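You operate a simulated robot arm through the tools that you are given. There is no shell and no other tool. Be economical: measure what you need, move in short steps, check, and stop when the job is done.

The job below is to be done with a simulated robot arm. You get a single attempt, and the scene is never put back.

JOB
Dab grease on top of the pipe's end, slide it home, lock the coupling.
Fine: grease goes on with the yellow-handled brush, which goes back; shut the upper half, then turn the latch. Set down upright: yellow-handled brush. A coat counts when it lies all over at full strength: go over it till it gets no stronger.

Only the result counts: the job must be done as asked and must still hold three seconds after the hand-in. Knocking over, shifting, dropping, spilling or breaking anything else fails it.

ROBOT AND FRAMES
A 7-joint arm with a two-finger parallel gripper, fixed in place. Base frame: the origin is at the foot of the arm, x ahead of it, y to its left, z up; the work surface is at about z = 86. Lengths are in cm, angles in degrees, forces in N, time in s.
With the tool pointing down near the work surface it reaches from about 38 to 90 cm from the base axis. Its first joint turns from -115.0 to 115.0 degrees. Payload 3.91 kg.
The TCP is the grasp point between the finger pads, 3 cm short of the fingertips. In the tool frame z runs along the fingers and y along their closing line. The gripper opens to 11 cm. The fingers are 2 cm wide and 1 cm thick; the gripper's body (4.8 by 11.2 cm) begins 5.5 cm behind the TCP.
Orientation is told as [roll, pitch, yaw] about the base's x, y, z axes, in that order, counted from this pose: with the fingers straight down and closing along the base's y, the tool's x points along the base's -x, its y along +y and its z along -z.

CONTROLS
- The arm moves only by the tool drive_tool. Its argument "rows" is a list of rows, each an object (a shift or turn left out is 0, a gripper value left out holds the last) with "delta_pos": the shift along the tool's x, y, z in cm, a list of three; "rotation": the turn, a rotation vector about the tool's x, y, z in degrees, a list of three. In form: [{"delta_pos": [tx, ty, tz], "rotation": [rx, ry, rz]}, ...]. A call has 1 to 8 rows; each row shifts and turns the commanded pose from where the row before left it, along the tool's axes as they then stand. "hand" is the finger opening in cm, from 0 to 11, set as the call begins (left out, the last holds). A row lasts 0.2 s, in which the tool goes at most 5 cm and 8.6 degrees; a call with a longer step from one row to the next is refused whole, and so is a gripper value outside its range. Where a pose cannot be reached the arm comes as near as it can. A force on the tool above 40 N (or 10 N above the force at the start of the call, whichever is more), or a blocked arm, ends the call early, and 0.2 s more pass. The fingers move at their own pace (about 15.3 cm/s each) and stop on an object; they squeeze with about 28 N. The grip force told is the motor's: it shows also when the fingers shut on nothing. Time passes only in rows, and 0.2 s behind the last, so rows that do not move let the fingers close. It gives the time, the measured TCP pose, the force on the tool (base axes), the opening and the grip force at its end, in the units of the frame above (readings bear some noise), with the torque about the TCP (base axes, N m) and any sound that the robot's microphone picked up.
- Cameras (640 x 400 px; columns grow to the right, rows downward): "scene" is fixed at [22.3, 49.86, 166.03]; the picture's right is [-0.55, -0.83, 0.00], its down [-0.61, 0.40, -0.68] and it looks along [0.57, -0.38, -0.73] (base axes); focal length 331 px, centre (320, 200). "wrist" rides on the gripper at [7.2, 1.7, -10.3] in the tool frame; the picture's right is [-0.23, 0.97, 0.00], its down [-0.76, -0.18, -0.62] and it looks along [-0.61, -0.14, 0.78] (tool axes); focal length 222 px, centre (320, 200). There is no depth. A picture from a camera that has moved, and an enlarged one, comes with that camera's place and axes in the base frame and with its lens.
- capture(camera): a new picture of that camera. It takes no simulated time.
- slide_trunk(by): slides the trunk up (or, below 0, down) by that many cm; the arm rides with it, the base frame stays. It gives what a move gives, with no picture.
- zoom(camera, box): a new picture of the part [left, top, right, bottom] of that camera's present view, enlarged. It takes no simulated time.
- close_job(): hands the job in; it is judged then, once.

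Go step by step. Nothing tells you positions but the pictures and the camera data: compare them with the known pose of the tool, close in by small moves and look again before you grip or let go. The budget is 120 turns and 84 pictures, counting those below and the enlarged ones. Unless the task says otherwise, let go and move clear before handing in, and close with one line.

The tools are called after "Emit:" by a JSON object that holds its "method" and its "body". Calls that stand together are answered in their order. drive_tool: Moves the arm, as the interface text tells. Its arguments: {"type":"object","properties":{"rows":{"type":"array","items":{"type":"object","properties":{"delta_pos":{"type":"array","items":{"type":"number"}},"rotation":{"type":"array","items":{"type":"number"}}}}},"hand":{"type":"number"}},"required":["rows"]} The other tools are called the same way: slide_trunk (by) slides the trunk up or down; capture (camera) takes a picture; zoom (camera, box) takes an enlarged picture of a part of a camera's view; close_job () hands the job in.

At the start:

```text
time_s: 0.0
position: [54.58, 5.71, 128.69]
tool_rot: [0.1, 0.0, 0.0]
wrist_force: [-0.4, -0.2, 0.2]
ft_torque: [0.01, -0.01, -0.03]
finger_gap: 10.96
gripper_force: 0.0
trunk travel left (down, up): [-90.0, 9.0]
```

scene: 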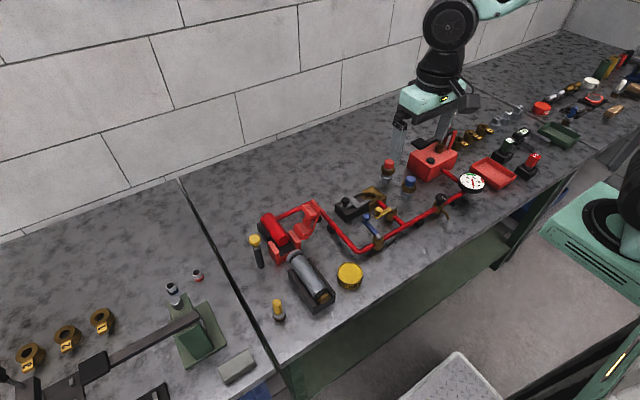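
wrist: 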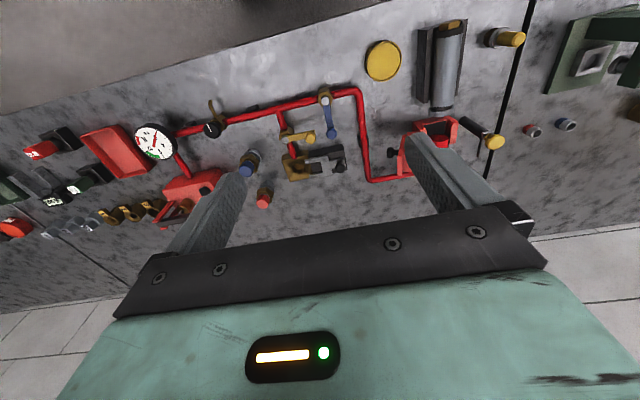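

I see a red pipe rig with a clamshell coupling, a grey pipe on a black cradle and two yellow-topped items near it. I'll zoom in for detail.

Emit:
{"method": "zoom", "body": {"camera": "scene", "box": [230, 180, 390, 330]}}

Emit:
{"method": "zoom", "body": {"camera": "wrist", "box": [340, 10, 560, 190]}}

```text
2.67 times, centred on (310, 255) of scene
camera zoom: at [22.3, 49.86, 166.03], right [-0.55, -0.83, 0.0], down [-0.61, 0.4, -0.68], along [0.57, -0.38, -0.73], focal length 882 px, centre (347, 53)
```

zoom: 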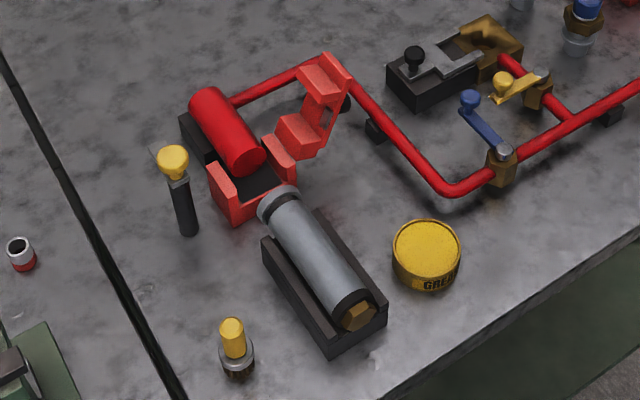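

```text
2.22 times, centred on (450, 100) of wrist
camera zoom: at [47.23, 7.41, 139.22], right [0.23, 0.97, 0.0], down [0.76, -0.18, 0.62], along [0.61, -0.14, -0.78], focal length 494 px, centre (31, 422)
```

zoom: 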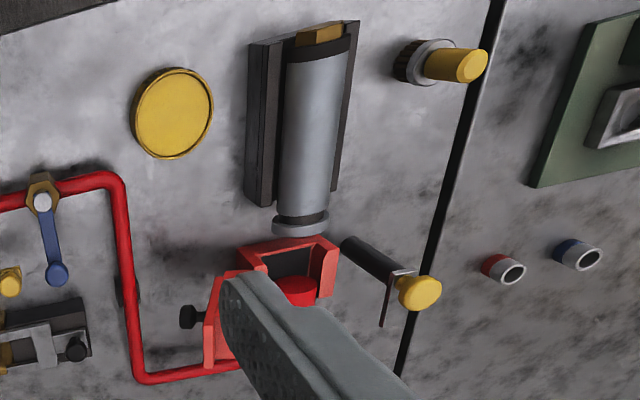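

I'll move for a closer view over the rig's pipe side.

Emit:
{"method": "drive_tool", "body": {"rows": [{"delta_pos": [0.95, 3.54, 2.0]}, {"delta_pos": [0.95, 3.54, 2.0]}, {"delta_pos": [0.95, 3.54, 2.0]}, {"delta_pos": [0.95, 3.54, 2.0]}, {"delta_pos": [0.95, 3.54, 2.0]}, {"delta_pos": [0.95, 3.54, 2.0]}, {"delta_pos": [0.95, 3.54, 2.0]}, {"delta_pos": [0.95, 3.54, 2.0]}]}}

Emit:
{"method": "capture", "body": {"camera": "wrist"}}

```text
time_s: 1.8
position: [46.98, 33.92, 112.82]
tool_rot: [0.1, 0.0, -0.2]
wrist_force: [-0.2, -0.7, 0.1]
ft_torque: [0.05, 0.0, 0.03]
finger_gap: 11.0
gripper_force: 0.0
trunk travel left (down, up): [-90.0, 9.0]
```

```text
79 pictures are left
camera wrist: at [39.6, 35.72, 123.18], right [0.23, 0.97, 0.0], down [0.76, -0.18, 0.62], along [0.61, -0.14, -0.78], focal length 222 px, centre (320, 200)
```

wrist: 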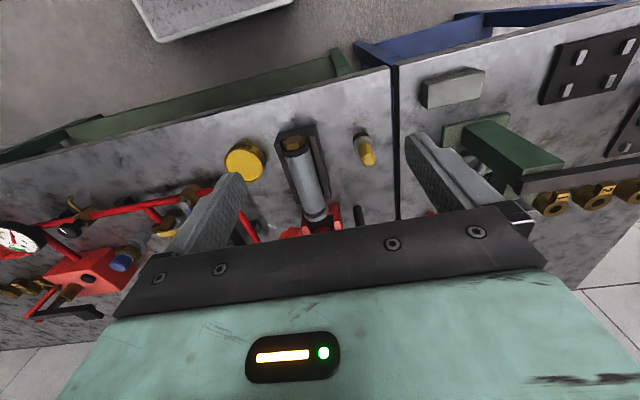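

I'll move further out along +x so the coupling comes into view.

Emit:
{"method": "drive_tool", "body": {"rows": [{"delta_pos": [-4.5, 0, 0]}, {"delta_pos": [-4.5, 0, 0]}, {"delta_pos": [-4.5, 0, 0]}]}}

Emit:
{"method": "zoom", "body": {"camera": "wrist", "box": [220, 50, 460, 220]}}

```text
time_s: 2.6
position: [60.52, 33.94, 112.76]
tool_rot: [0.1, 0.0, 0.1]
wrist_force: [0.3, 0.5, 0.7]
ft_torque: [-0.01, 0.0, -0.03]
finger_gap: 11.0
gripper_force: 0.1
trunk travel left (down, up): [-90.0, 9.0]
```

```text
2.35 times, centred on (340, 135) of wrist
camera zoom: at [53.19, 35.83, 123.27], right [0.23, 0.97, 0.0], down [0.76, -0.18, 0.62], along [0.61, -0.14, -0.78], focal length 523 px, centre (273, 353)
```

zoom: 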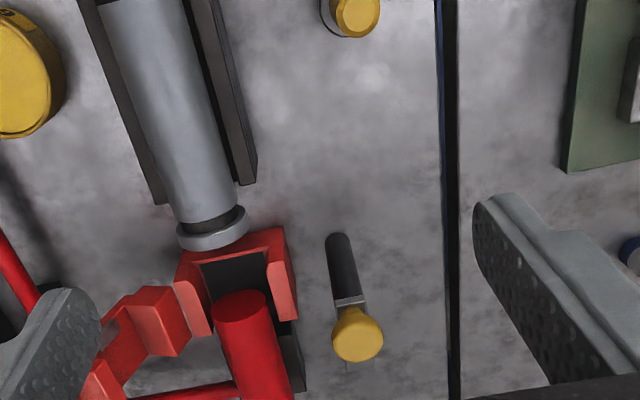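

Closer look at both yellow-topped items and the coupling.

Emit:
{"method": "zoom", "body": {"camera": "scene", "box": [240, 225, 300, 330]}}

Emit:
{"method": "zoom", "body": {"camera": "scene", "box": [255, 190, 335, 250]}}

Emit:
{"method": "zoom", "body": {"camera": "wrist", "box": [330, 20, 390, 70]}}

```text
3.81 times, centred on (270, 278) of scene
camera zoom: at [22.3, 49.86, 166.03], right [-0.55, -0.83, 0.0], down [-0.61, 0.4, -0.68], along [0.57, -0.38, -0.73], focal length 1260 px, centre (510, -95)
```

zoom: 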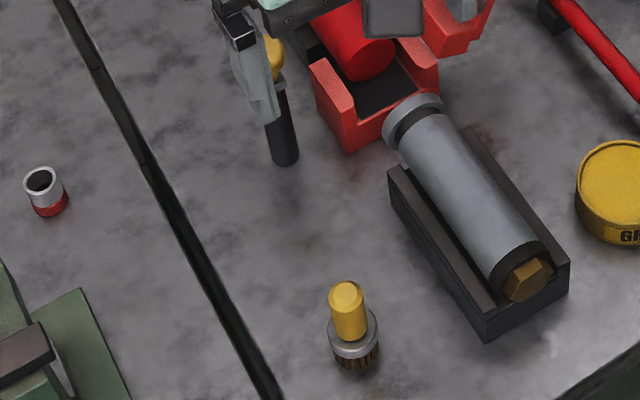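

```text
6.67 times, centred on (295, 220) of scene
camera zoom: at [22.3, 49.86, 166.03], right [-0.55, -0.83, 0.0], down [-0.61, 0.4, -0.68], along [0.57, -0.38, -0.73], focal length 2205 px, centre (487, 67)
```

zoom: 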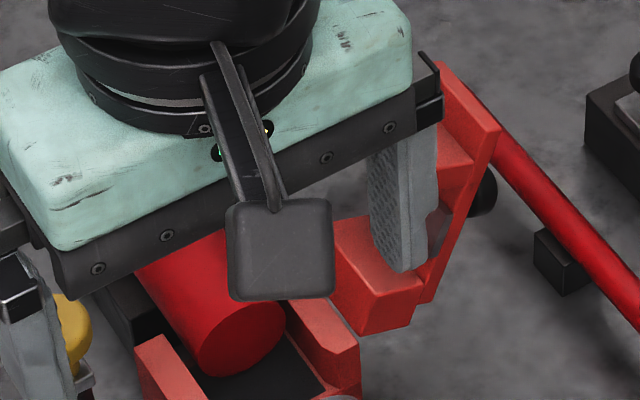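

```text
8.00 times, centred on (360, 45) of wrist
camera zoom: at [53.19, 35.83, 123.27], right [0.23, 0.97, 0.0], down [0.76, -0.18, 0.62], along [0.61, -0.14, -0.78], focal length 1777 px, centre (0, 1440)
```

zoom: 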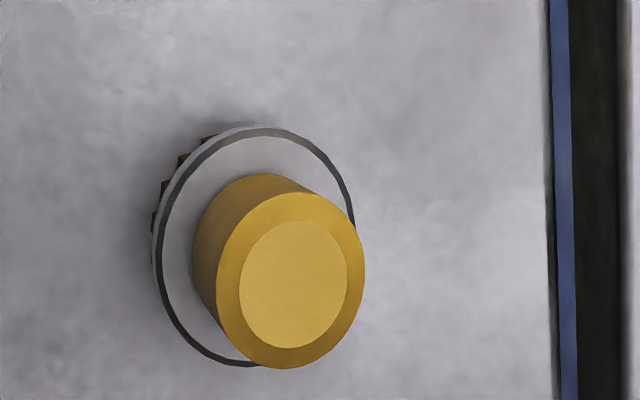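

Let me zoom on the rod and coupling region from here.

Emit:
{"method": "zoom", "body": {"camera": "wrist", "box": [325, 130, 405, 210]}}

Emit:
{"method": "zoom", "body": {"camera": "wrist", "box": [210, 50, 290, 110]}}

Emit:
{"method": "zoom", "body": {"camera": "wrist", "box": [240, 120, 350, 220]}}

```text
5.00 times, centred on (365, 170) of wrist
camera zoom: at [53.19, 35.83, 123.27], right [0.23, 0.97, 0.0], down [0.76, -0.18, 0.62], along [0.61, -0.14, -0.78], focal length 1111 px, centre (95, 350)
```

zoom: 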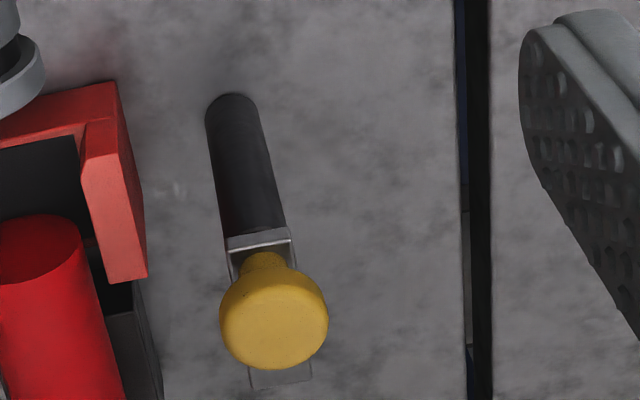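

```text
6.67 times, centred on (250, 80) of wrist
camera zoom: at [53.19, 35.83, 123.27], right [0.23, 0.97, 0.0], down [0.76, -0.18, 0.62], along [0.61, -0.14, -0.78], focal length 1481 px, centre (787, 1000)
```

zoom: 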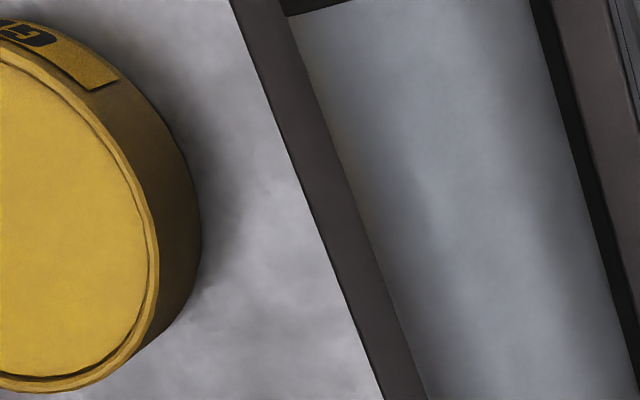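

```text
4.00 times, centred on (295, 170) of wrist
camera zoom: at [53.19, 35.83, 123.27], right [0.23, 0.97, 0.0], down [0.76, -0.18, 0.62], along [0.61, -0.14, -0.78], focal length 888 px, centre (420, 320)
```

zoom: 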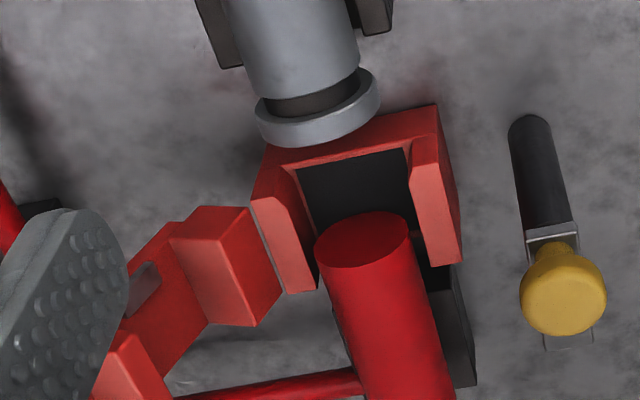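

The brush stands on its bristles at about (56.8, 39.05), handle from z≈89 to 95; the post with the yellow knob near the coupling is the latch. I'll go above the brush.

Emit:
{"method": "drive_tool", "body": {"hand": 6, "rows": [{"delta_pos": [0.93, 1.28, 3.0]}, {"delta_pos": [0.93, 1.28, 3.0]}, {"delta_pos": [0.93, 1.28, 3.0]}, {"delta_pos": [0.93, 1.28, 3.0]}, {"delta_pos": [0, 0, 0]}]}}

Emit:
{"method": "capture", "body": {"camera": "wrist"}}

Emit:
{"method": "zoom", "body": {"camera": "scene", "box": [220, 210, 380, 330]}}

```text
time_s: 3.8
position: [56.64, 39.1, 100.8]
tool_rot: [0.0, 0.0, 0.0]
wrist_force: [-0.5, 0.6, 0.9]
ft_torque: [0.02, -0.02, -0.03]
finger_gap: 5.99
gripper_force: 0.1
trunk travel left (down, up): [-90.0, 9.0]
```

```text
71 pictures are left
camera wrist: at [49.44, 40.92, 111.27], right [0.23, 0.97, 0.0], down [0.76, -0.18, 0.62], along [0.61, -0.14, -0.78], focal length 222 px, centre (320, 200)
```

wrist: 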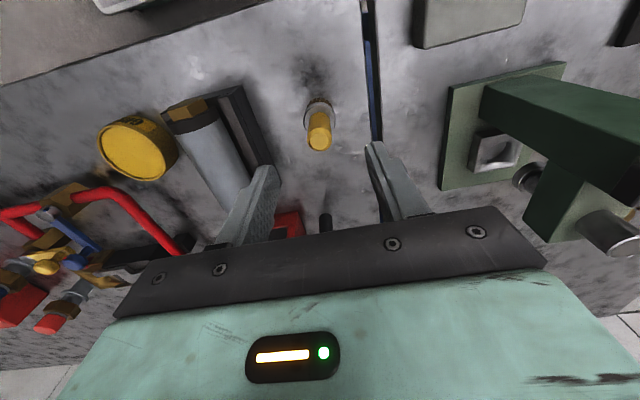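

```text
3.33 times, centred on (300, 270) of scene
camera zoom: at [22.3, 49.86, 166.03], right [-0.55, -0.83, 0.0], down [-0.61, 0.4, -0.68], along [0.57, -0.38, -0.73], focal length 1102 px, centre (387, -33)
```

zoom: 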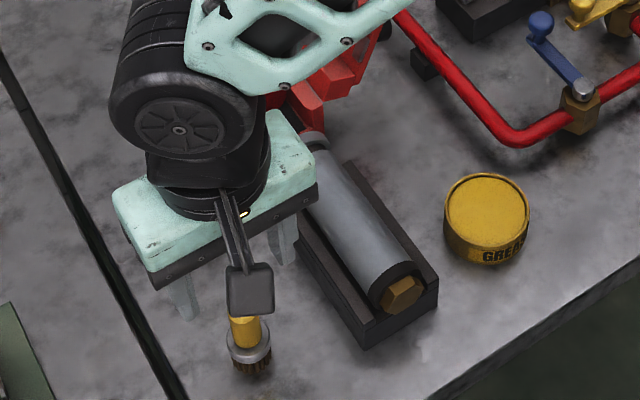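

Alignment looks good; descend and grip.

Emit:
{"method": "drive_tool", "body": {"rows": [{"delta_pos": [0, 0, 3]}, {"delta_pos": [0, 0, 3]}, {"delta_pos": [0, 0, 2.1]}, {"delta_pos": [0, 0, 0]}]}}

Emit:
{"method": "drive_tool", "body": {"hand": 0, "rows": [{"delta_pos": [0, 0, 0]}, {"delta_pos": [0, 0, 0]}, {"delta_pos": [0, 0, 0]}]}}

Emit:
{"method": "capture", "body": {"camera": "wrist"}}

```text
time_s: 4.8
position: [56.84, 38.99, 92.69]
tool_rot: [0.0, -0.1, 0.0]
wrist_force: [-0.4, -0.2, -0.1]
ft_torque: [-0.02, -0.01, 0.0]
finger_gap: 6.0
gripper_force: 0.1
trunk travel left (down, up): [-90.0, 9.0]
```

```text
time_s: 5.6
position: [56.66, 39.02, 92.6]
tool_rot: [0.1, 0.0, -0.1]
wrist_force: [-0.7, 0.5, 0.1]
ft_torque: [0.04, -0.02, 0.01]
finger_gap: 2.03
gripper_force: 28.4
trunk travel left (down, up): [-90.0, 9.0]
```

```text
69 pictures are left
camera wrist: at [49.43, 40.81, 103.13], right [0.23, 0.97, 0.0], down [0.76, -0.18, 0.62], along [0.61, -0.14, -0.78], focal length 222 px, centre (320, 200)
```

wrist: 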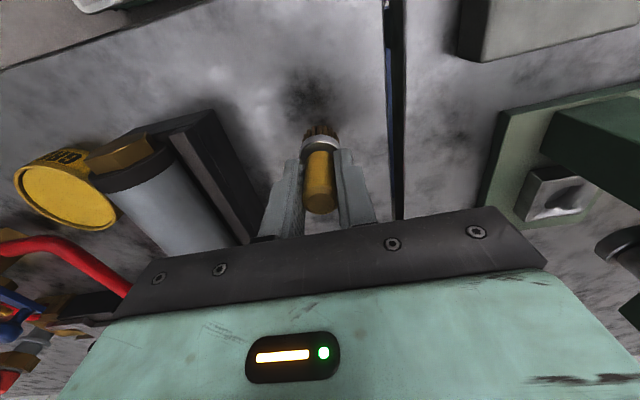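

Brush gripped (2.0 cm handle). Lift and carry over the grease tin at about (55.7, 18.1), top z≈89.7.

Emit:
{"method": "drive_tool", "body": {"rows": [{"delta_pos": [0, 0, -4]}, {"delta_pos": [0, 0, -4]}, {"delta_pos": [0, 0, -4]}, {"delta_pos": [0.2, -4.2, 0]}, {"delta_pos": [0.2, -4.2, 0]}, {"delta_pos": [0.2, -4.2, 0]}, {"delta_pos": [0.2, -4.2, 0]}, {"delta_pos": [0.2, -4.1, 0]}]}}

Emit:
{"method": "drive_tool", "body": {"rows": [{"delta_pos": [0, 0, 3]}, {"delta_pos": [0, 0, 2.5]}, {"delta_pos": [0, 0, 0]}]}}

Emit:
{"method": "capture", "body": {"camera": "wrist"}}

Emit:
{"method": "zoom", "body": {"camera": "scene", "box": [250, 200, 410, 310]}}

```text
time_s: 7.4
position: [55.86, 18.06, 104.68]
tool_rot: [0.0, 0.0, 0.1]
wrist_force: [-0.3, 0.3, 0.0]
ft_torque: [-0.02, -0.01, -0.01]
finger_gap: 1.99
gripper_force: 28.4
trunk travel left (down, up): [-90.0, 9.0]
```

```text
time_s: 8.2
position: [55.92, 18.11, 99.14]
tool_rot: [0.1, 0.1, -0.1]
wrist_force: [0.4, 0.7, -0.9]
ft_torque: [-0.01, 0.0, -0.01]
finger_gap: 2.01
gripper_force: 28.3
trunk travel left (down, up): [-90.0, 9.0]
```

```text
68 pictures are left
camera wrist: at [48.56, 19.91, 109.71], right [0.23, 0.97, 0.0], down [0.76, -0.18, 0.62], along [0.61, -0.14, -0.78], focal length 222 px, centre (320, 200)
```

wrist: 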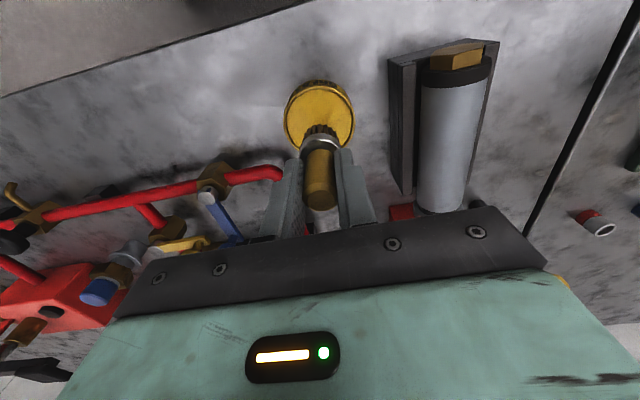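

```text
3.64 times, centred on (330, 255) of scene
camera zoom: at [22.3, 49.86, 166.03], right [-0.55, -0.83, 0.0], down [-0.61, 0.4, -0.68], along [0.57, -0.38, -0.73], focal length 1203 px, centre (284, 0)
```

zoom: 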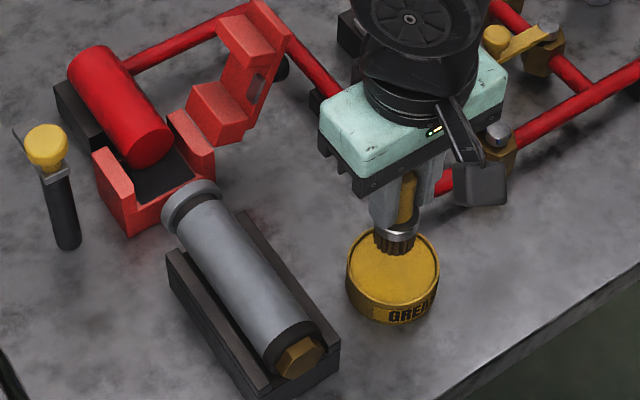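

Slight offset correction, then dip gently.

Emit:
{"method": "drive_tool", "body": {"rows": [{"delta_pos": [0.7, 0.2, 0]}, {"delta_pos": [0, 0, 1.0]}, {"delta_pos": [0, 0, 1.0]}, {"delta_pos": [0, 0, 0.5]}, {"delta_pos": [0, 0, 0.3]}, {"delta_pos": [0, 0, 0]}]}}

Emit:
{"method": "zoom", "body": {"camera": "wrist", "box": [250, 60, 410, 200]}}

```text
time_s: 9.6
position: [55.09, 18.33, 96.17]
tool_rot: [0.0, 0.0, 0.0]
wrist_force: [0.4, 0.4, -0.6]
ft_torque: [0.05, 0.03, 0.01]
finger_gap: 2.0
gripper_force: 28.4
trunk travel left (down, up): [-90.0, 9.0]
```

```text
2.86 times, centred on (330, 130) of wrist
camera zoom: at [47.74, 20.11, 106.76], right [0.23, 0.97, 0.0], down [0.76, -0.18, 0.62], along [0.61, -0.14, -0.78], focal length 635 px, centre (291, 400)
```

zoom: 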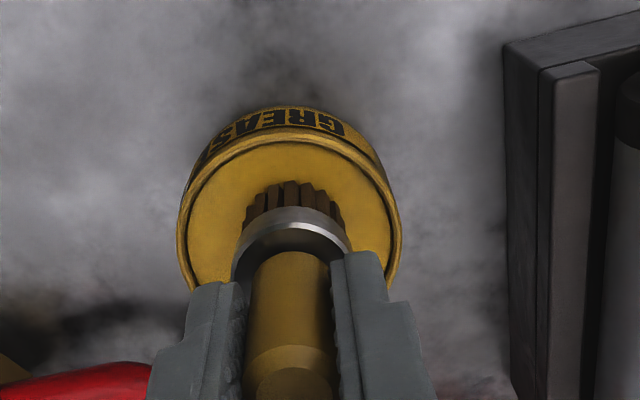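

No contact yet; go down in small steps.

Emit:
{"method": "drive_tool", "body": {"rows": [{"delta_pos": [0, 0, 0.3]}, {"delta_pos": [0, 0, 0.2]}, {"delta_pos": [0, 0, 0]}]}}

Emit:
{"method": "zoom", "body": {"camera": "wrist", "box": [250, 60, 410, 200]}}

```text
time_s: 10.4
position: [55.17, 18.35, 95.8]
tool_rot: [0.0, 0.0, -0.1]
wrist_force: [0.8, 1.8, 1.7]
ft_torque: [0.16, -0.06, 0.06]
finger_gap: 1.98
gripper_force: 28.5
trunk travel left (down, up): [-90.0, 9.0]
```

```text
2.86 times, centred on (330, 130) of wrist
camera zoom: at [47.77, 20.09, 106.3], right [0.23, 0.97, 0.0], down [0.76, -0.18, 0.62], along [0.61, -0.14, -0.78], focal length 635 px, centre (291, 400)
```

zoom: 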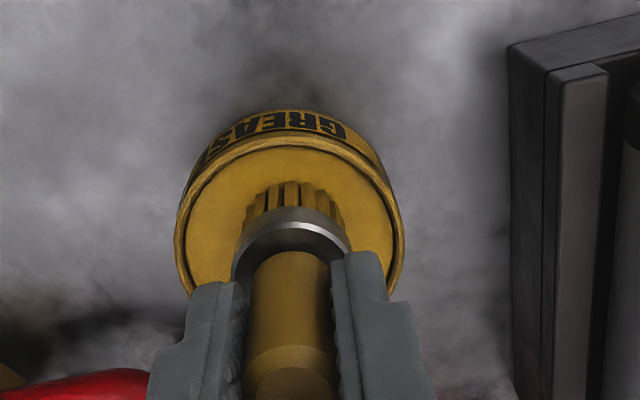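

The bristles are loaded (now yellow). Lift and go look at the pipe end from the side.

Emit:
{"method": "drive_tool", "body": {"rows": [{"delta_pos": [0, 0, -4]}, {"delta_pos": [0, 0, -4]}, {"delta_pos": [0, 0, -4]}, {"delta_pos": [-0.7, 3.8, 0]}, {"delta_pos": [-0.7, 3.8, 0]}, {"delta_pos": [-0.7, 3.8, 0]}, {"delta_pos": [-0.7, 3.8, 0]}, {"delta_pos": [0, 0, 0]}]}}

Emit:
{"method": "zoom", "body": {"camera": "wrist", "box": [180, 80, 370, 220]}}

Emit:
{"method": "zoom", "body": {"camera": "scene", "box": [240, 200, 340, 310]}}

```text
time_s: 12.2
position: [57.91, 33.57, 107.79]
tool_rot: [-0.1, 0.0, 0.0]
wrist_force: [-0.6, 1.2, -0.4]
ft_torque: [-0.04, 0.01, 0.01]
finger_gap: 2.02
gripper_force: 28.2
trunk travel left (down, up): [-90.0, 9.0]
```

```text
2.86 times, centred on (275, 150) of wrist
camera zoom: at [50.57, 35.35, 118.21], right [0.23, 0.97, 0.0], down [0.76, -0.18, 0.62], along [0.61, -0.14, -0.78], focal length 635 px, centre (449, 343)
```

zoom: 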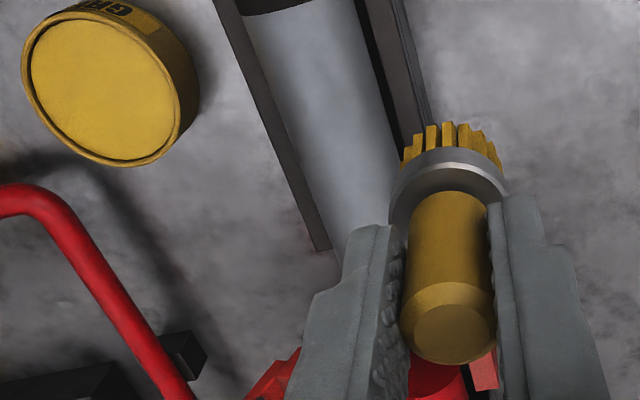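

```text
3.64 times, centred on (290, 255) of scene
camera zoom: at [22.3, 49.86, 166.03], right [-0.55, -0.83, 0.0], down [-0.61, 0.4, -0.68], along [0.57, -0.38, -0.73], focal length 1203 px, centre (429, 0)
```

zoom: 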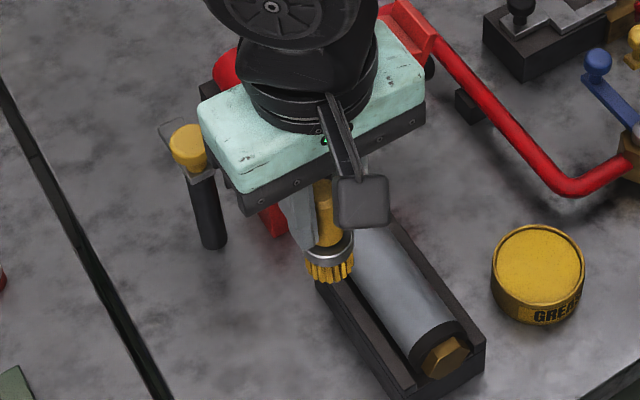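

Now hover the brush above the pipe's coupling end.

Emit:
{"method": "drive_tool", "body": {"rows": [{"delta_pos": [-2.7, -1.66, 0.6]}, {"delta_pos": [-2.7, -1.66, 0.6]}, {"delta_pos": [-2.7, -1.66, 0.6]}, {"delta_pos": [0, 0, 1.5]}, {"delta_pos": [0, 0, 0]}]}}

Emit:
{"method": "zoom", "body": {"camera": "wrist", "box": [230, 60, 430, 220]}}

Emit:
{"method": "zoom", "body": {"camera": "scene", "box": [240, 200, 340, 310]}}

```text
time_s: 13.4
position: [66.0, 28.41, 104.58]
tool_rot: [0.0, 0.0, 0.0]
wrist_force: [-0.7, 0.2, -0.5]
ft_torque: [-0.02, 0.01, -0.02]
finger_gap: 1.99
gripper_force: 28.1
trunk travel left (down, up): [-90.0, 9.0]
```

```text
2.50 times, centred on (330, 140) of wrist
camera zoom: at [58.6, 30.28, 114.88], right [0.23, 0.97, 0.0], down [0.76, -0.18, 0.62], along [0.61, -0.14, -0.78], focal length 555 px, centre (295, 350)
```

zoom: 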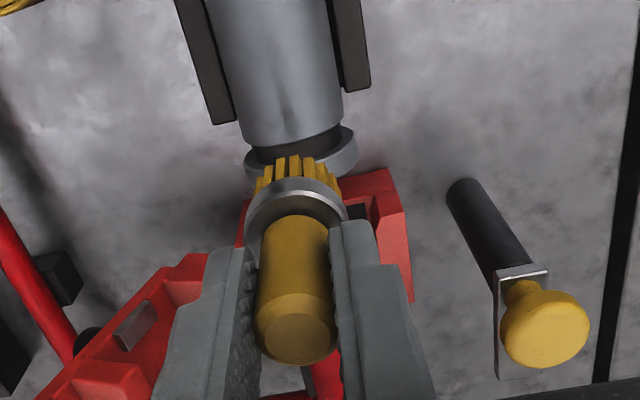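

```text
3.64 times, centred on (290, 255) of scene
camera zoom: at [22.3, 49.86, 166.03], right [-0.55, -0.83, 0.0], down [-0.61, 0.4, -0.68], along [0.57, -0.38, -0.73], focal length 1203 px, centre (429, 0)
```

zoom: 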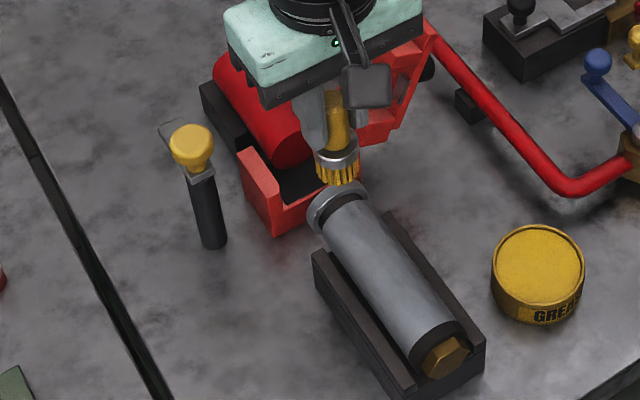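

Brush is centred over the end collar. Lower slowly until contact.

Emit:
{"method": "drive_tool", "body": {"rows": [{"delta_pos": [-0.4, 0.1, 1.0]}, {"delta_pos": [0, 0, 1.0]}, {"delta_pos": [0, 0, 0.5]}, {"delta_pos": [0, 0, 0]}]}}

Emit:
{"method": "zoom", "body": {"camera": "wrist", "box": [230, 60, 430, 220]}}

Emit:
{"method": "zoom", "body": {"camera": "scene", "box": [270, 220, 330, 270]}}

```text
time_s: 14.4
position: [66.34, 28.62, 102.05]
tool_rot: [0.0, 0.0, 0.1]
wrist_force: [-0.2, -1.9, -1.3]
ft_torque: [-0.01, -0.04, -0.01]
finger_gap: 2.02
gripper_force: 27.6
trunk travel left (down, up): [-90.0, 9.0]
```

```text
2.50 times, centred on (330, 140) of wrist
camera zoom: at [59.02, 30.46, 112.52], right [0.23, 0.97, 0.0], down [0.76, -0.18, 0.62], along [0.61, -0.14, -0.78], focal length 555 px, centre (295, 350)
```

zoom: 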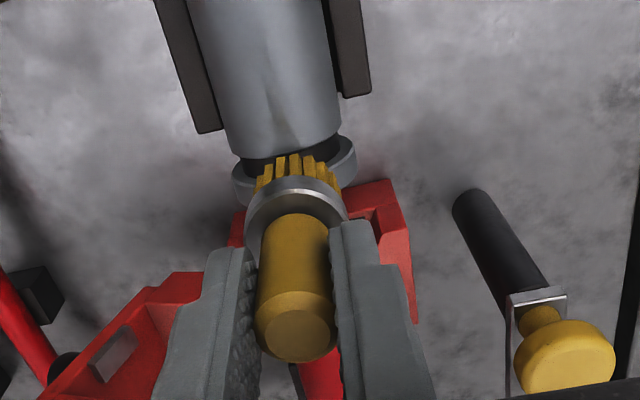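

```text
8.00 times, centred on (300, 245) of scene
camera zoom: at [22.3, 49.86, 166.03], right [-0.55, -0.83, 0.0], down [-0.61, 0.4, -0.68], along [0.57, -0.38, -0.73], focal length 2646 px, centre (480, -160)
```

zoom: 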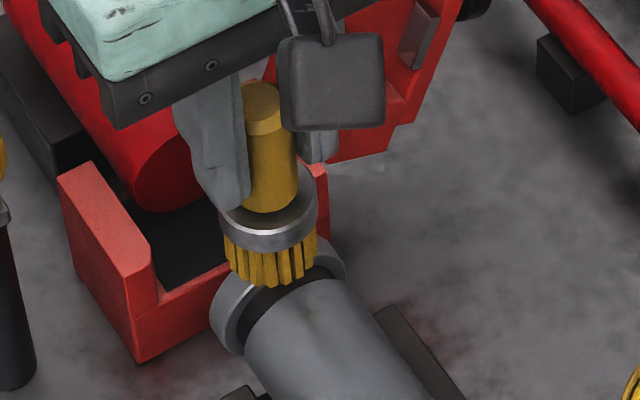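

Emit:
{"method": "drive_tool", "body": {"rows": [{"delta_pos": [0, 0, 0.4]}, {"delta_pos": [0, 0, 0.4]}, {"delta_pos": [0, 0, 0]}]}}

Emit:
{"method": "drive_tool", "body": {"rows": [{"delta_pos": [0, 0, 0.3]}, {"delta_pos": [0, 0, 0]}]}}

Emit:
{"method": "zoom", "body": {"camera": "scene", "box": [270, 220, 330, 270]}}

```text
time_s: 15.2
position: [66.36, 28.69, 101.41]
tool_rot: [0.1, -0.2, 0.0]
wrist_force: [-0.6, -2.1, 9.1]
ft_torque: [-0.25, -0.04, -0.03]
finger_gap: 2.01
gripper_force: 27.9
trunk travel left (down, up): [-90.0, 9.0]
```

```text
time_s: 15.8
position: [66.3, 28.64, 101.16]
tool_rot: [0.1, -0.2, 0.0]
wrist_force: [3.2, 0.2, 25.3]
ft_torque: [0.27, -0.17, -0.01]
finger_gap: 2.04
gripper_force: 28.2
trunk travel left (down, up): [-90.0, 9.0]
```

```text
8.00 times, centred on (300, 245) of scene
camera zoom: at [22.3, 49.86, 166.03], right [-0.55, -0.83, 0.0], down [-0.61, 0.4, -0.68], along [0.57, -0.38, -0.73], focal length 2646 px, centre (480, -160)
```

zoom: 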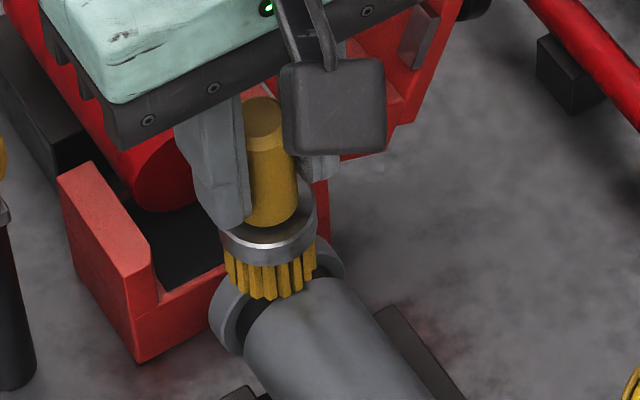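

Contact made (a bit firm). Lift slightly and inspect the mark.

Emit:
{"method": "drive_tool", "body": {"rows": [{"delta_pos": [0, 0, -1.5]}, {"delta_pos": [4, 0, -2.5]}, {"delta_pos": [4, 0, 0]}, {"delta_pos": [0, 0, 0]}]}}

Emit:
{"method": "zoom", "body": {"camera": "scene", "box": [270, 220, 330, 270]}}

Emit:
{"method": "capture", "body": {"camera": "wrist"}}

```text
time_s: 16.8
position: [58.29, 28.66, 104.57]
tool_rot: [0.0, 0.0, 0.0]
wrist_force: [0.1, -0.3, -0.7]
ft_torque: [-0.01, -0.02, 0.0]
finger_gap: 2.0
gripper_force: 27.7
trunk travel left (down, up): [-90.0, 9.0]
```

```text
8.00 times, centred on (300, 245) of scene
camera zoom: at [22.3, 49.86, 166.03], right [-0.55, -0.83, 0.0], down [-0.61, 0.4, -0.68], along [0.57, -0.38, -0.73], focal length 2646 px, centre (480, -160)
```

zoom: 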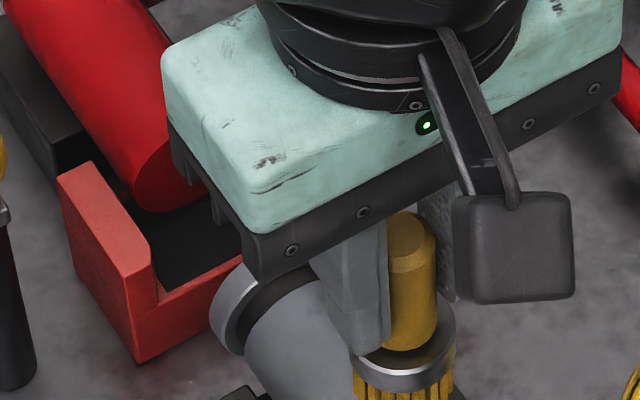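

```text
56 pictures are left
camera wrist: at [50.95, 30.43, 115.1], right [0.23, 0.97, 0.0], down [0.76, -0.18, 0.62], along [0.61, -0.14, -0.78], focal length 222 px, centre (320, 200)
```

wrist: 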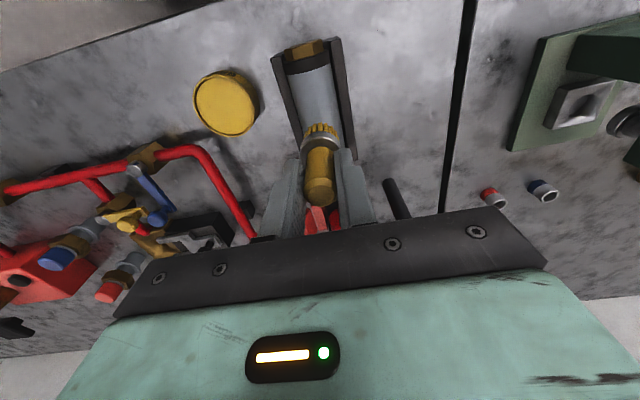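

Emit:
{"method": "drive_tool", "body": {"rows": [{"delta_pos": [-1.5, 2, -3.5]}, {"delta_pos": [-3, 2, -3]}, {"delta_pos": [-3, 2, 0]}, {"delta_pos": [-3, 1, 0]}, {"delta_pos": [0, 0, 0]}]}}

Emit:
{"method": "zoom", "body": {"camera": "wrist", "box": [210, 60, 330, 180]}}

Emit:
{"method": "zoom", "body": {"camera": "scene", "box": [270, 220, 330, 270]}}

```text
time_s: 18.0
position: [68.9, 35.89, 111.54]
tool_rot: [0.1, 0.0, 0.0]
wrist_force: [0.2, 0.1, -1.3]
ft_torque: [-0.01, 0.02, 0.0]
finger_gap: 2.0
gripper_force: 27.9
trunk travel left (down, up): [-90.0, 9.0]
```

```text
3.33 times, centred on (270, 120) of wrist
camera zoom: at [61.57, 37.64, 121.99], right [0.23, 0.97, 0.0], down [0.76, -0.18, 0.62], along [0.61, -0.14, -0.78], focal length 740 px, centre (487, 467)
```

zoom: 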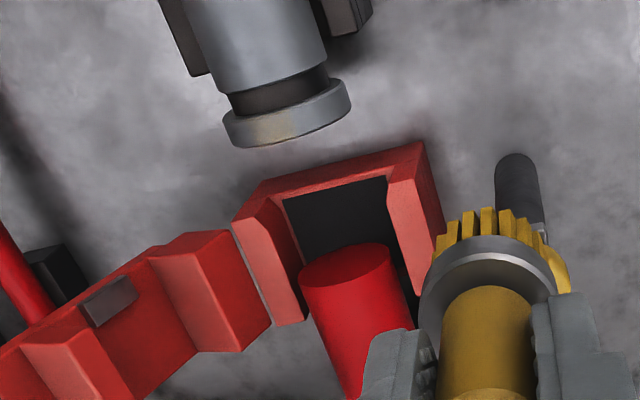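

```text
8.00 times, centred on (300, 245) of scene
camera zoom: at [22.3, 49.86, 166.03], right [-0.55, -0.83, 0.0], down [-0.61, 0.4, -0.68], along [0.57, -0.38, -0.73], focal length 2646 px, centre (480, -160)
```

zoom: 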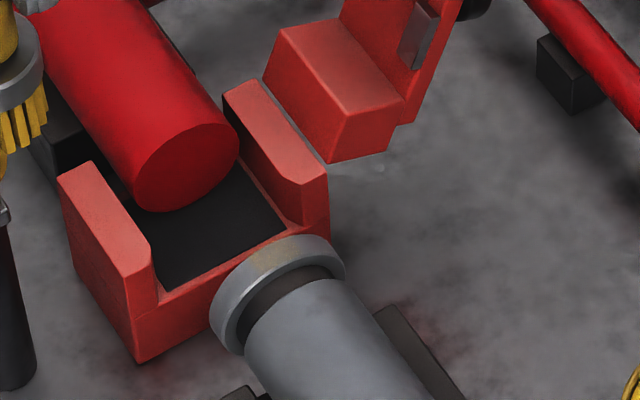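

Faint grease shows on the end collar's top, so that's the target patch. I'll go back and stroke over it lightly several times.

Emit:
{"method": "drive_tool", "body": {"rows": [{"delta_pos": [1.0, -3.5, 1]}, {"delta_pos": [1.2, -3.7, 3]}, {"delta_pos": [0, 0, 4]}, {"delta_pos": [0, 0, 1.5]}, {"delta_pos": [0, 0, 0.7]}, {"delta_pos": [0, 0, 0]}]}}

Emit:
{"method": "drive_tool", "body": {"rows": [{"delta_pos": [0, -0.7, 0]}, {"delta_pos": [0, -0.5, 0]}, {"delta_pos": [0, 0.8, 0]}, {"delta_pos": [0, 0.8, 0]}, {"delta_pos": [0, 0.8, 0]}, {"delta_pos": [0, -0.6, 0]}, {"delta_pos": [0, -0.6, 0]}, {"delta_pos": [0, 0, 0]}]}}

```text
time_s: 19.4
position: [66.73, 28.65, 101.32]
tool_rot: [0.1, -0.3, 0.0]
wrist_force: [0.2, -2.1, 20.1]
ft_torque: [-0.32, 0.04, 0.03]
finger_gap: 2.0
gripper_force: 27.8
trunk travel left (down, up): [-90.0, 9.0]
```

```text
time_s: 21.2
position: [66.49, 28.5, 101.02]
tool_rot: [0.0, 0.1, 0.1]
wrist_force: [-0.4, -2.0, 4.7]
ft_torque: [-0.15, -0.01, -0.03]
finger_gap: 2.01
gripper_force: 27.9
trunk travel left (down, up): [-90.0, 9.0]
```

Emit:
{"method": "drive_tool", "body": {"rows": [{"delta_pos": [0, 0, -3]}, {"delta_pos": [0, 3.5, -4]}, {"delta_pos": [-2, 3.5, -3]}, {"delta_pos": [0, 0, 0]}]}}

Emit:
{"method": "zoom", "body": {"camera": "wrist", "box": [210, 60, 330, 180]}}

Emit:
{"method": "zoom", "body": {"camera": "scene", "box": [270, 220, 330, 270]}}

```text
refused: row 2 steps farther than a row can; nothing moved
```

```text
3.33 times, centred on (270, 120) of wrist
camera zoom: at [59.15, 30.24, 111.58], right [0.23, 0.97, 0.0], down [0.76, -0.18, 0.62], along [0.61, -0.14, -0.78], focal length 740 px, centre (487, 467)
```

zoom: 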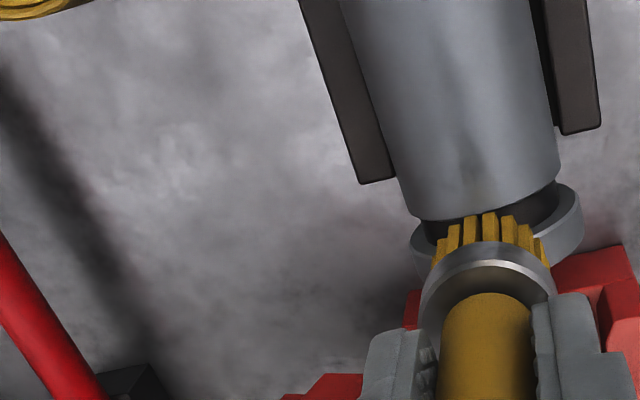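

```text
8.00 times, centred on (300, 245) of scene
camera zoom: at [22.3, 49.86, 166.03], right [-0.55, -0.83, 0.0], down [-0.61, 0.4, -0.68], along [0.57, -0.38, -0.73], focal length 2646 px, centre (480, -160)
```

zoom: 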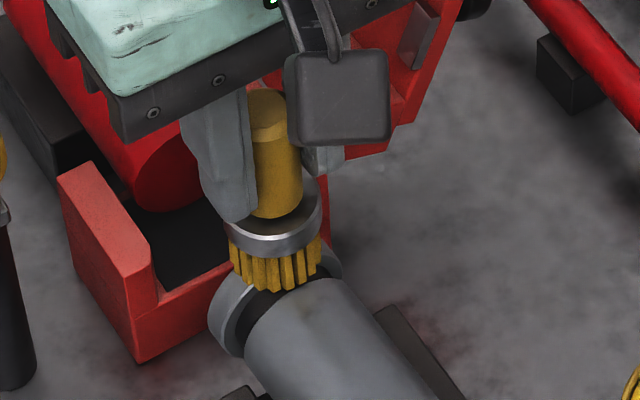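

Brush is well centred; keep stroking, then lift to look.

Emit:
{"method": "drive_tool", "body": {"rows": [{"delta_pos": [-0.3, -0.5, 0]}, {"delta_pos": [0, -0.6, 0]}, {"delta_pos": [0, 0.9, 0]}, {"delta_pos": [0, 0.9, 0]}, {"delta_pos": [0, 0.7, 0]}, {"delta_pos": [0, -0.7, 0]}, {"delta_pos": [0, -0.5, 0]}, {"delta_pos": [0, 0, 0]}]}}

Emit:
{"method": "drive_tool", "body": {"rows": [{"delta_pos": [0, 0, -3]}, {"delta_pos": [0, 3, -3.5]}, {"delta_pos": [-2, 3, -3]}, {"delta_pos": [0, 1, 0]}, {"delta_pos": [0, 0, 0]}]}}

Emit:
{"method": "zoom", "body": {"camera": "wrist", "box": [210, 60, 330, 180]}}

Emit:
{"method": "zoom", "body": {"camera": "scene", "box": [280, 230, 320, 260]}}

```text
time_s: 23.0
position: [66.88, 28.71, 101.29]
tool_rot: [0.0, 0.1, 0.0]
wrist_force: [0.4, 0.3, -1.5]
ft_torque: [0.04, 0.0, 0.0]
finger_gap: 2.0
gripper_force: 27.8
trunk travel left (down, up): [-90.0, 9.0]
```

```text
time_s: 24.2
position: [68.95, 35.62, 110.73]
tool_rot: [0.0, 0.0, 0.1]
wrist_force: [0.7, 0.0, -0.4]
ft_torque: [-0.04, -0.01, -0.02]
finger_gap: 2.0
gripper_force: 27.8
trunk travel left (down, up): [-90.0, 9.0]
```

```text
3.33 times, centred on (270, 120) of wrist
camera zoom: at [61.63, 37.5, 121.21], right [0.23, 0.97, 0.0], down [0.76, -0.18, 0.62], along [0.61, -0.14, -0.78], focal length 740 px, centre (487, 467)
```

zoom: 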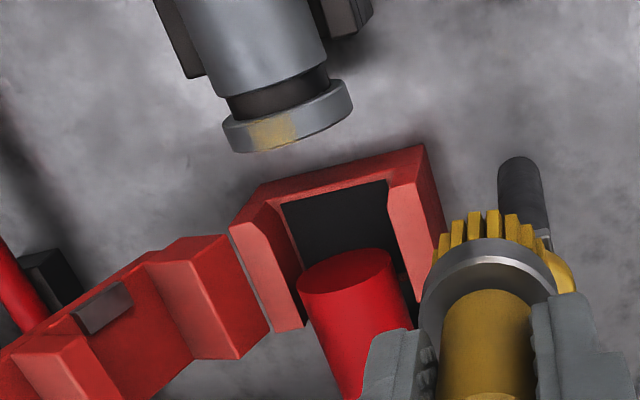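

```text
13.33 times, centred on (300, 245) of scene
camera zoom: at [22.3, 49.86, 166.03], right [-0.55, -0.83, 0.0], down [-0.61, 0.4, -0.68], along [0.57, -0.38, -0.73], focal length 4410 px, centre (587, -400)
```

zoom: 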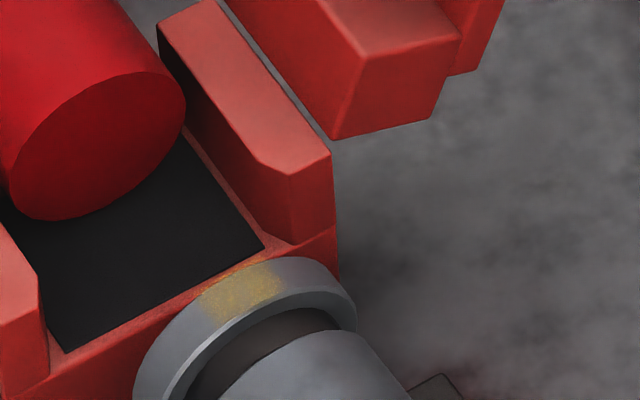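

Patch is building on the collar top. Another set of strokes, slightly lower and wider.

Emit:
{"method": "drive_tool", "body": {"rows": [{"delta_pos": [1.0, -3.4, 1]}, {"delta_pos": [1.2, -3.4, 3]}, {"delta_pos": [0, 0, 4]}, {"delta_pos": [0, 0, 1.4]}, {"delta_pos": [0, 0, 0.25]}, {"delta_pos": [0, 0, 0]}]}}

Emit:
{"method": "drive_tool", "body": {"rows": [{"delta_pos": [0, -0.7, 0]}, {"delta_pos": [0, -0.7, 0.1]}, {"delta_pos": [0, 0.7, -0.1]}, {"delta_pos": [0, 0.7, 0]}, {"delta_pos": [0, 0.7, 0]}, {"delta_pos": [0, 0.6, 0.1]}, {"delta_pos": [0, -0.7, -0.1]}, {"delta_pos": [0, -0.6, 0]}]}}

Emit:
{"method": "drive_tool", "body": {"rows": [{"delta_pos": [-0.4, -0.7, 0]}, {"delta_pos": [0, -0.7, 0]}, {"delta_pos": [0, 0.7, 0]}, {"delta_pos": [0, 0.7, 0]}, {"delta_pos": [0, 0.7, 0]}, {"delta_pos": [0, 0.6, 0]}, {"delta_pos": [0, -0.7, 0]}, {"delta_pos": [0, -0.6, 0]}]}}

Emit:
{"method": "drive_tool", "body": {"rows": [{"delta_pos": [0, 0, -3]}, {"delta_pos": [0, 3, -3.5]}, {"delta_pos": [-2, 3, -3]}, {"delta_pos": [0, 1, 0]}, {"delta_pos": [0, 0, 0]}]}}

Emit:
{"method": "zoom", "body": {"camera": "wrist", "box": [210, 60, 330, 180]}}

Emit:
{"method": "zoom", "body": {"camera": "scene", "box": [280, 230, 320, 260]}}

```text
time_s: 25.6
position: [66.77, 28.88, 101.4]
tool_rot: [0.2, -0.2, 0.0]
wrist_force: [0.5, -2.5, 18.4]
ft_torque: [-0.38, 0.0, 0.03]
finger_gap: 1.97
gripper_force: 28.2
trunk travel left (down, up): [-90.0, 9.0]
```

```text
time_s: 27.4
position: [66.66, 28.93, 101.07]
tool_rot: [-0.1, 0.1, 0.0]
wrist_force: [-0.2, 0.4, -1.1]
ft_torque: [-0.02, 0.02, -0.02]
finger_gap: 1.91
gripper_force: 27.7
trunk travel left (down, up): [-90.0, 9.0]
```

```text
time_s: 29.2
position: [67.14, 28.91, 101.09]
tool_rot: [0.0, 0.1, 0.0]
wrist_force: [0.2, 0.1, -0.7]
ft_torque: [0.01, 0.01, 0.0]
finger_gap: 1.89
gripper_force: 28.0
trunk travel left (down, up): [-90.0, 9.0]
```

```text
time_s: 30.4
position: [69.05, 36.02, 110.56]
tool_rot: [0.0, 0.0, 0.0]
wrist_force: [-0.4, -0.4, -1.0]
ft_torque: [0.01, -0.01, 0.03]
finger_gap: 1.91
gripper_force: 28.4
trunk travel left (down, up): [-90.0, 9.0]
```

```text
3.33 times, centred on (270, 120) of wrist
camera zoom: at [61.73, 37.75, 120.99], right [0.23, 0.97, 0.0], down [0.76, -0.18, 0.62], along [0.61, -0.14, -0.78], focal length 740 px, centre (487, 467)
```

zoom: 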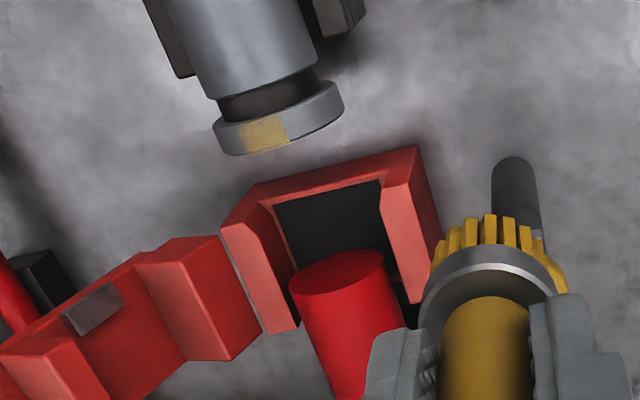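

```text
13.33 times, centred on (300, 245) of scene
camera zoom: at [22.3, 49.86, 166.03], right [-0.55, -0.83, 0.0], down [-0.61, 0.4, -0.68], along [0.57, -0.38, -0.73], focal length 4410 px, centre (587, -400)
```

zoom: 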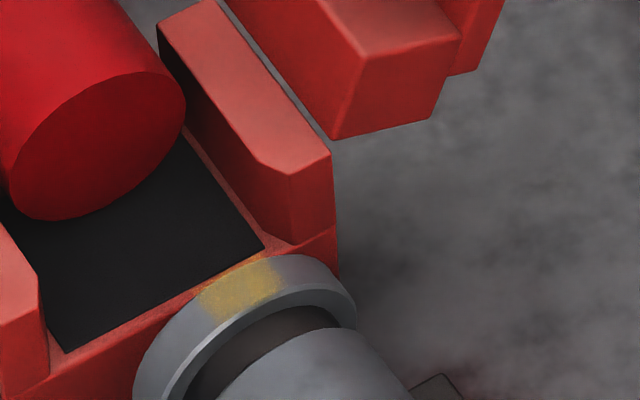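

Coat is growing. The brush has slipped slightly up in the grip, so I'll press more gently and stroke again.

Emit:
{"method": "drive_tool", "body": {"rows": [{"delta_pos": [1.0, -3.4, 1]}, {"delta_pos": [1.2, -3.8, 2.8]}, {"delta_pos": [0, 0, 4]}, {"delta_pos": [0, 0, 1.4]}, {"delta_pos": [0, 0, 0.25]}, {"delta_pos": [0, 0, 0]}]}}

```text
time_s: 31.8
position: [66.88, 28.63, 101.11]
tool_rot: [0.0, 0.0, 0.0]
wrist_force: [-0.2, -0.4, -0.5]
ft_torque: [-0.03, 0.0, 0.0]
finger_gap: 1.89
gripper_force: 28.1
trunk travel left (down, up): [-90.0, 9.0]
```

Emit:
{"method": "drive_tool", "body": {"rows": [{"delta_pos": [0, 0, 0.1]}, {"delta_pos": [0, 0, 0.1]}, {"delta_pos": [0, 0, 0]}]}}

Emit:
{"method": "zoom", "body": {"camera": "scene", "box": [270, 220, 330, 270]}}

```text
time_s: 32.6
position: [67.03, 28.69, 101.07]
tool_rot: [0.0, -0.1, 0.0]
wrist_force: [-2.2, -1.5, 4.8]
ft_torque: [-0.14, 0.06, 0.01]
finger_gap: 1.91
gripper_force: 28.2
trunk travel left (down, up): [-90.0, 9.0]
```

```text
8.00 times, centred on (300, 245) of scene
camera zoom: at [22.3, 49.86, 166.03], right [-0.55, -0.83, 0.0], down [-0.61, 0.4, -0.68], along [0.57, -0.38, -0.73], focal length 2646 px, centre (480, -160)
```

zoom: 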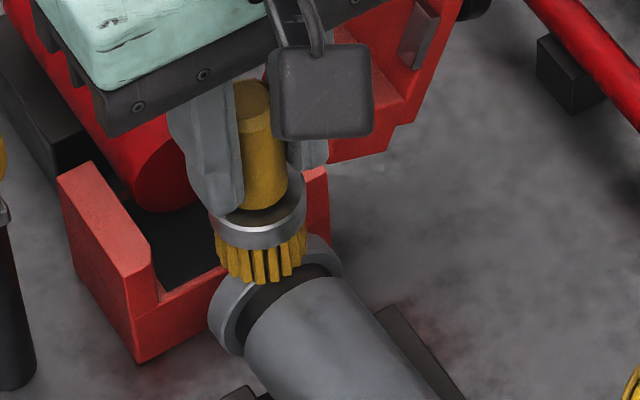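

Emit:
{"method": "drive_tool", "body": {"rows": [{"delta_pos": [0.3, -0.5, 0]}, {"delta_pos": [0, -0.5, 0]}, {"delta_pos": [0, 0.5, 0]}, {"delta_pos": [0, 0.5, 0]}, {"delta_pos": [0, 0.5, 0]}, {"delta_pos": [0, 0.5, 0]}, {"delta_pos": [0, -0.5, 0]}, {"delta_pos": [0, -0.5, 0]}]}}

Emit:
{"method": "drive_tool", "body": {"rows": [{"delta_pos": [0.3, -0.5, 0.05]}, {"delta_pos": [0, -0.5, 0]}, {"delta_pos": [0, 0.5, 0]}, {"delta_pos": [0, 0.5, 0]}, {"delta_pos": [0, 0.5, 0]}, {"delta_pos": [0, 0.5, 0]}, {"delta_pos": [0, -0.5, 0]}, {"delta_pos": [0, -0.5, 0]}]}}

Emit:
{"method": "drive_tool", "body": {"rows": [{"delta_pos": [-0.3, -0.5, 0.05]}, {"delta_pos": [0, -0.5, 0]}, {"delta_pos": [0, 0.5, 0]}, {"delta_pos": [0, 0.5, 0]}, {"delta_pos": [0, 0.5, 0]}, {"delta_pos": [0, 0.5, 0]}, {"delta_pos": [0, -0.5, 0]}, {"delta_pos": [0, -0.5, 0]}]}}

Emit:
{"method": "drive_tool", "body": {"rows": [{"delta_pos": [0, 0, -3]}, {"delta_pos": [0, 3, -3.5]}, {"delta_pos": [-2, 3, -3]}, {"delta_pos": [0, 1, 0]}, {"delta_pos": [0, 0, 0]}]}}

Emit:
{"method": "zoom", "body": {"camera": "wrist", "box": [210, 60, 330, 180]}}

Emit:
{"method": "zoom", "body": {"camera": "scene", "box": [280, 230, 320, 260]}}

```text
time_s: 34.4
position: [66.61, 28.68, 101.02]
tool_rot: [0.1, 0.1, 0.1]
wrist_force: [1.7, 2.8, 9.1]
ft_torque: [0.23, -0.13, 0.03]
finger_gap: 1.9
gripper_force: 27.7
trunk travel left (down, up): [-90.0, 9.0]
```

```text
time_s: 36.2
position: [66.24, 28.79, 100.97]
tool_rot: [0.2, 0.0, 0.2]
wrist_force: [0.3, 5.1, 15.8]
ft_torque: [0.38, -0.14, -0.02]
finger_gap: 1.9
gripper_force: 27.8
trunk travel left (down, up): [-90.0, 9.0]
```

```text
time_s: 38.0
position: [66.5, 28.83, 100.94]
tool_rot: [0.2, -0.1, 0.1]
wrist_force: [2.4, 4.7, 15.9]
ft_torque: [0.33, -0.19, 0.0]
finger_gap: 1.89
gripper_force: 28.2
trunk travel left (down, up): [-90.0, 9.0]
```

```text
time_s: 39.2
position: [68.71, 35.69, 110.28]
tool_rot: [0.0, 0.0, 0.1]
wrist_force: [-0.4, 0.4, -1.0]
ft_torque: [0.0, -0.02, 0.02]
finger_gap: 1.89
gripper_force: 27.6
trunk travel left (down, up): [-90.0, 9.0]
```

```text
3.33 times, centred on (270, 120) of wrist
camera zoom: at [61.24, 37.51, 120.77], right [0.23, 0.97, 0.0], down [0.76, -0.18, 0.62], along [0.61, -0.14, -0.78], focal length 740 px, centre (487, 467)
```

zoom: 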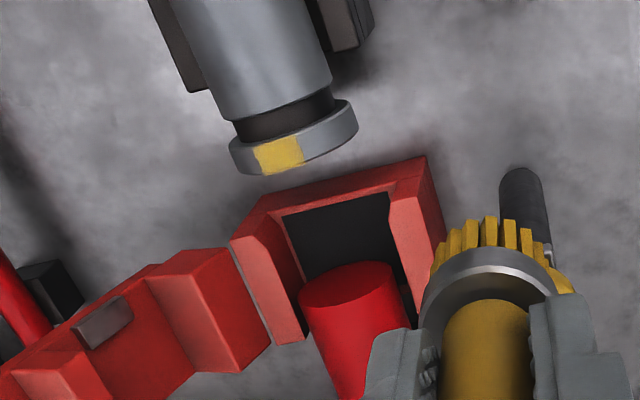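

```text
13.33 times, centred on (300, 245) of scene
camera zoom: at [22.3, 49.86, 166.03], right [-0.55, -0.83, 0.0], down [-0.61, 0.4, -0.68], along [0.57, -0.38, -0.73], focal length 4410 px, centre (587, -400)
```

zoom: 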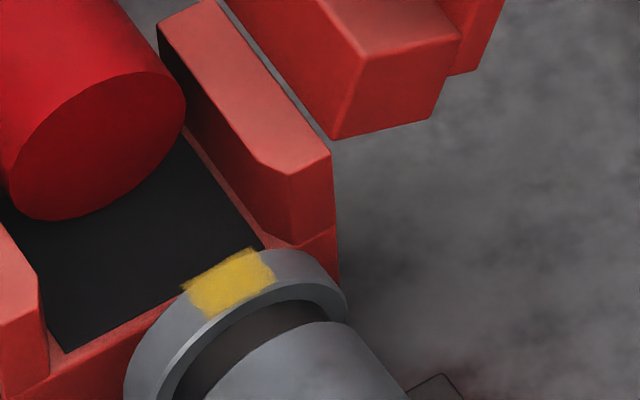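

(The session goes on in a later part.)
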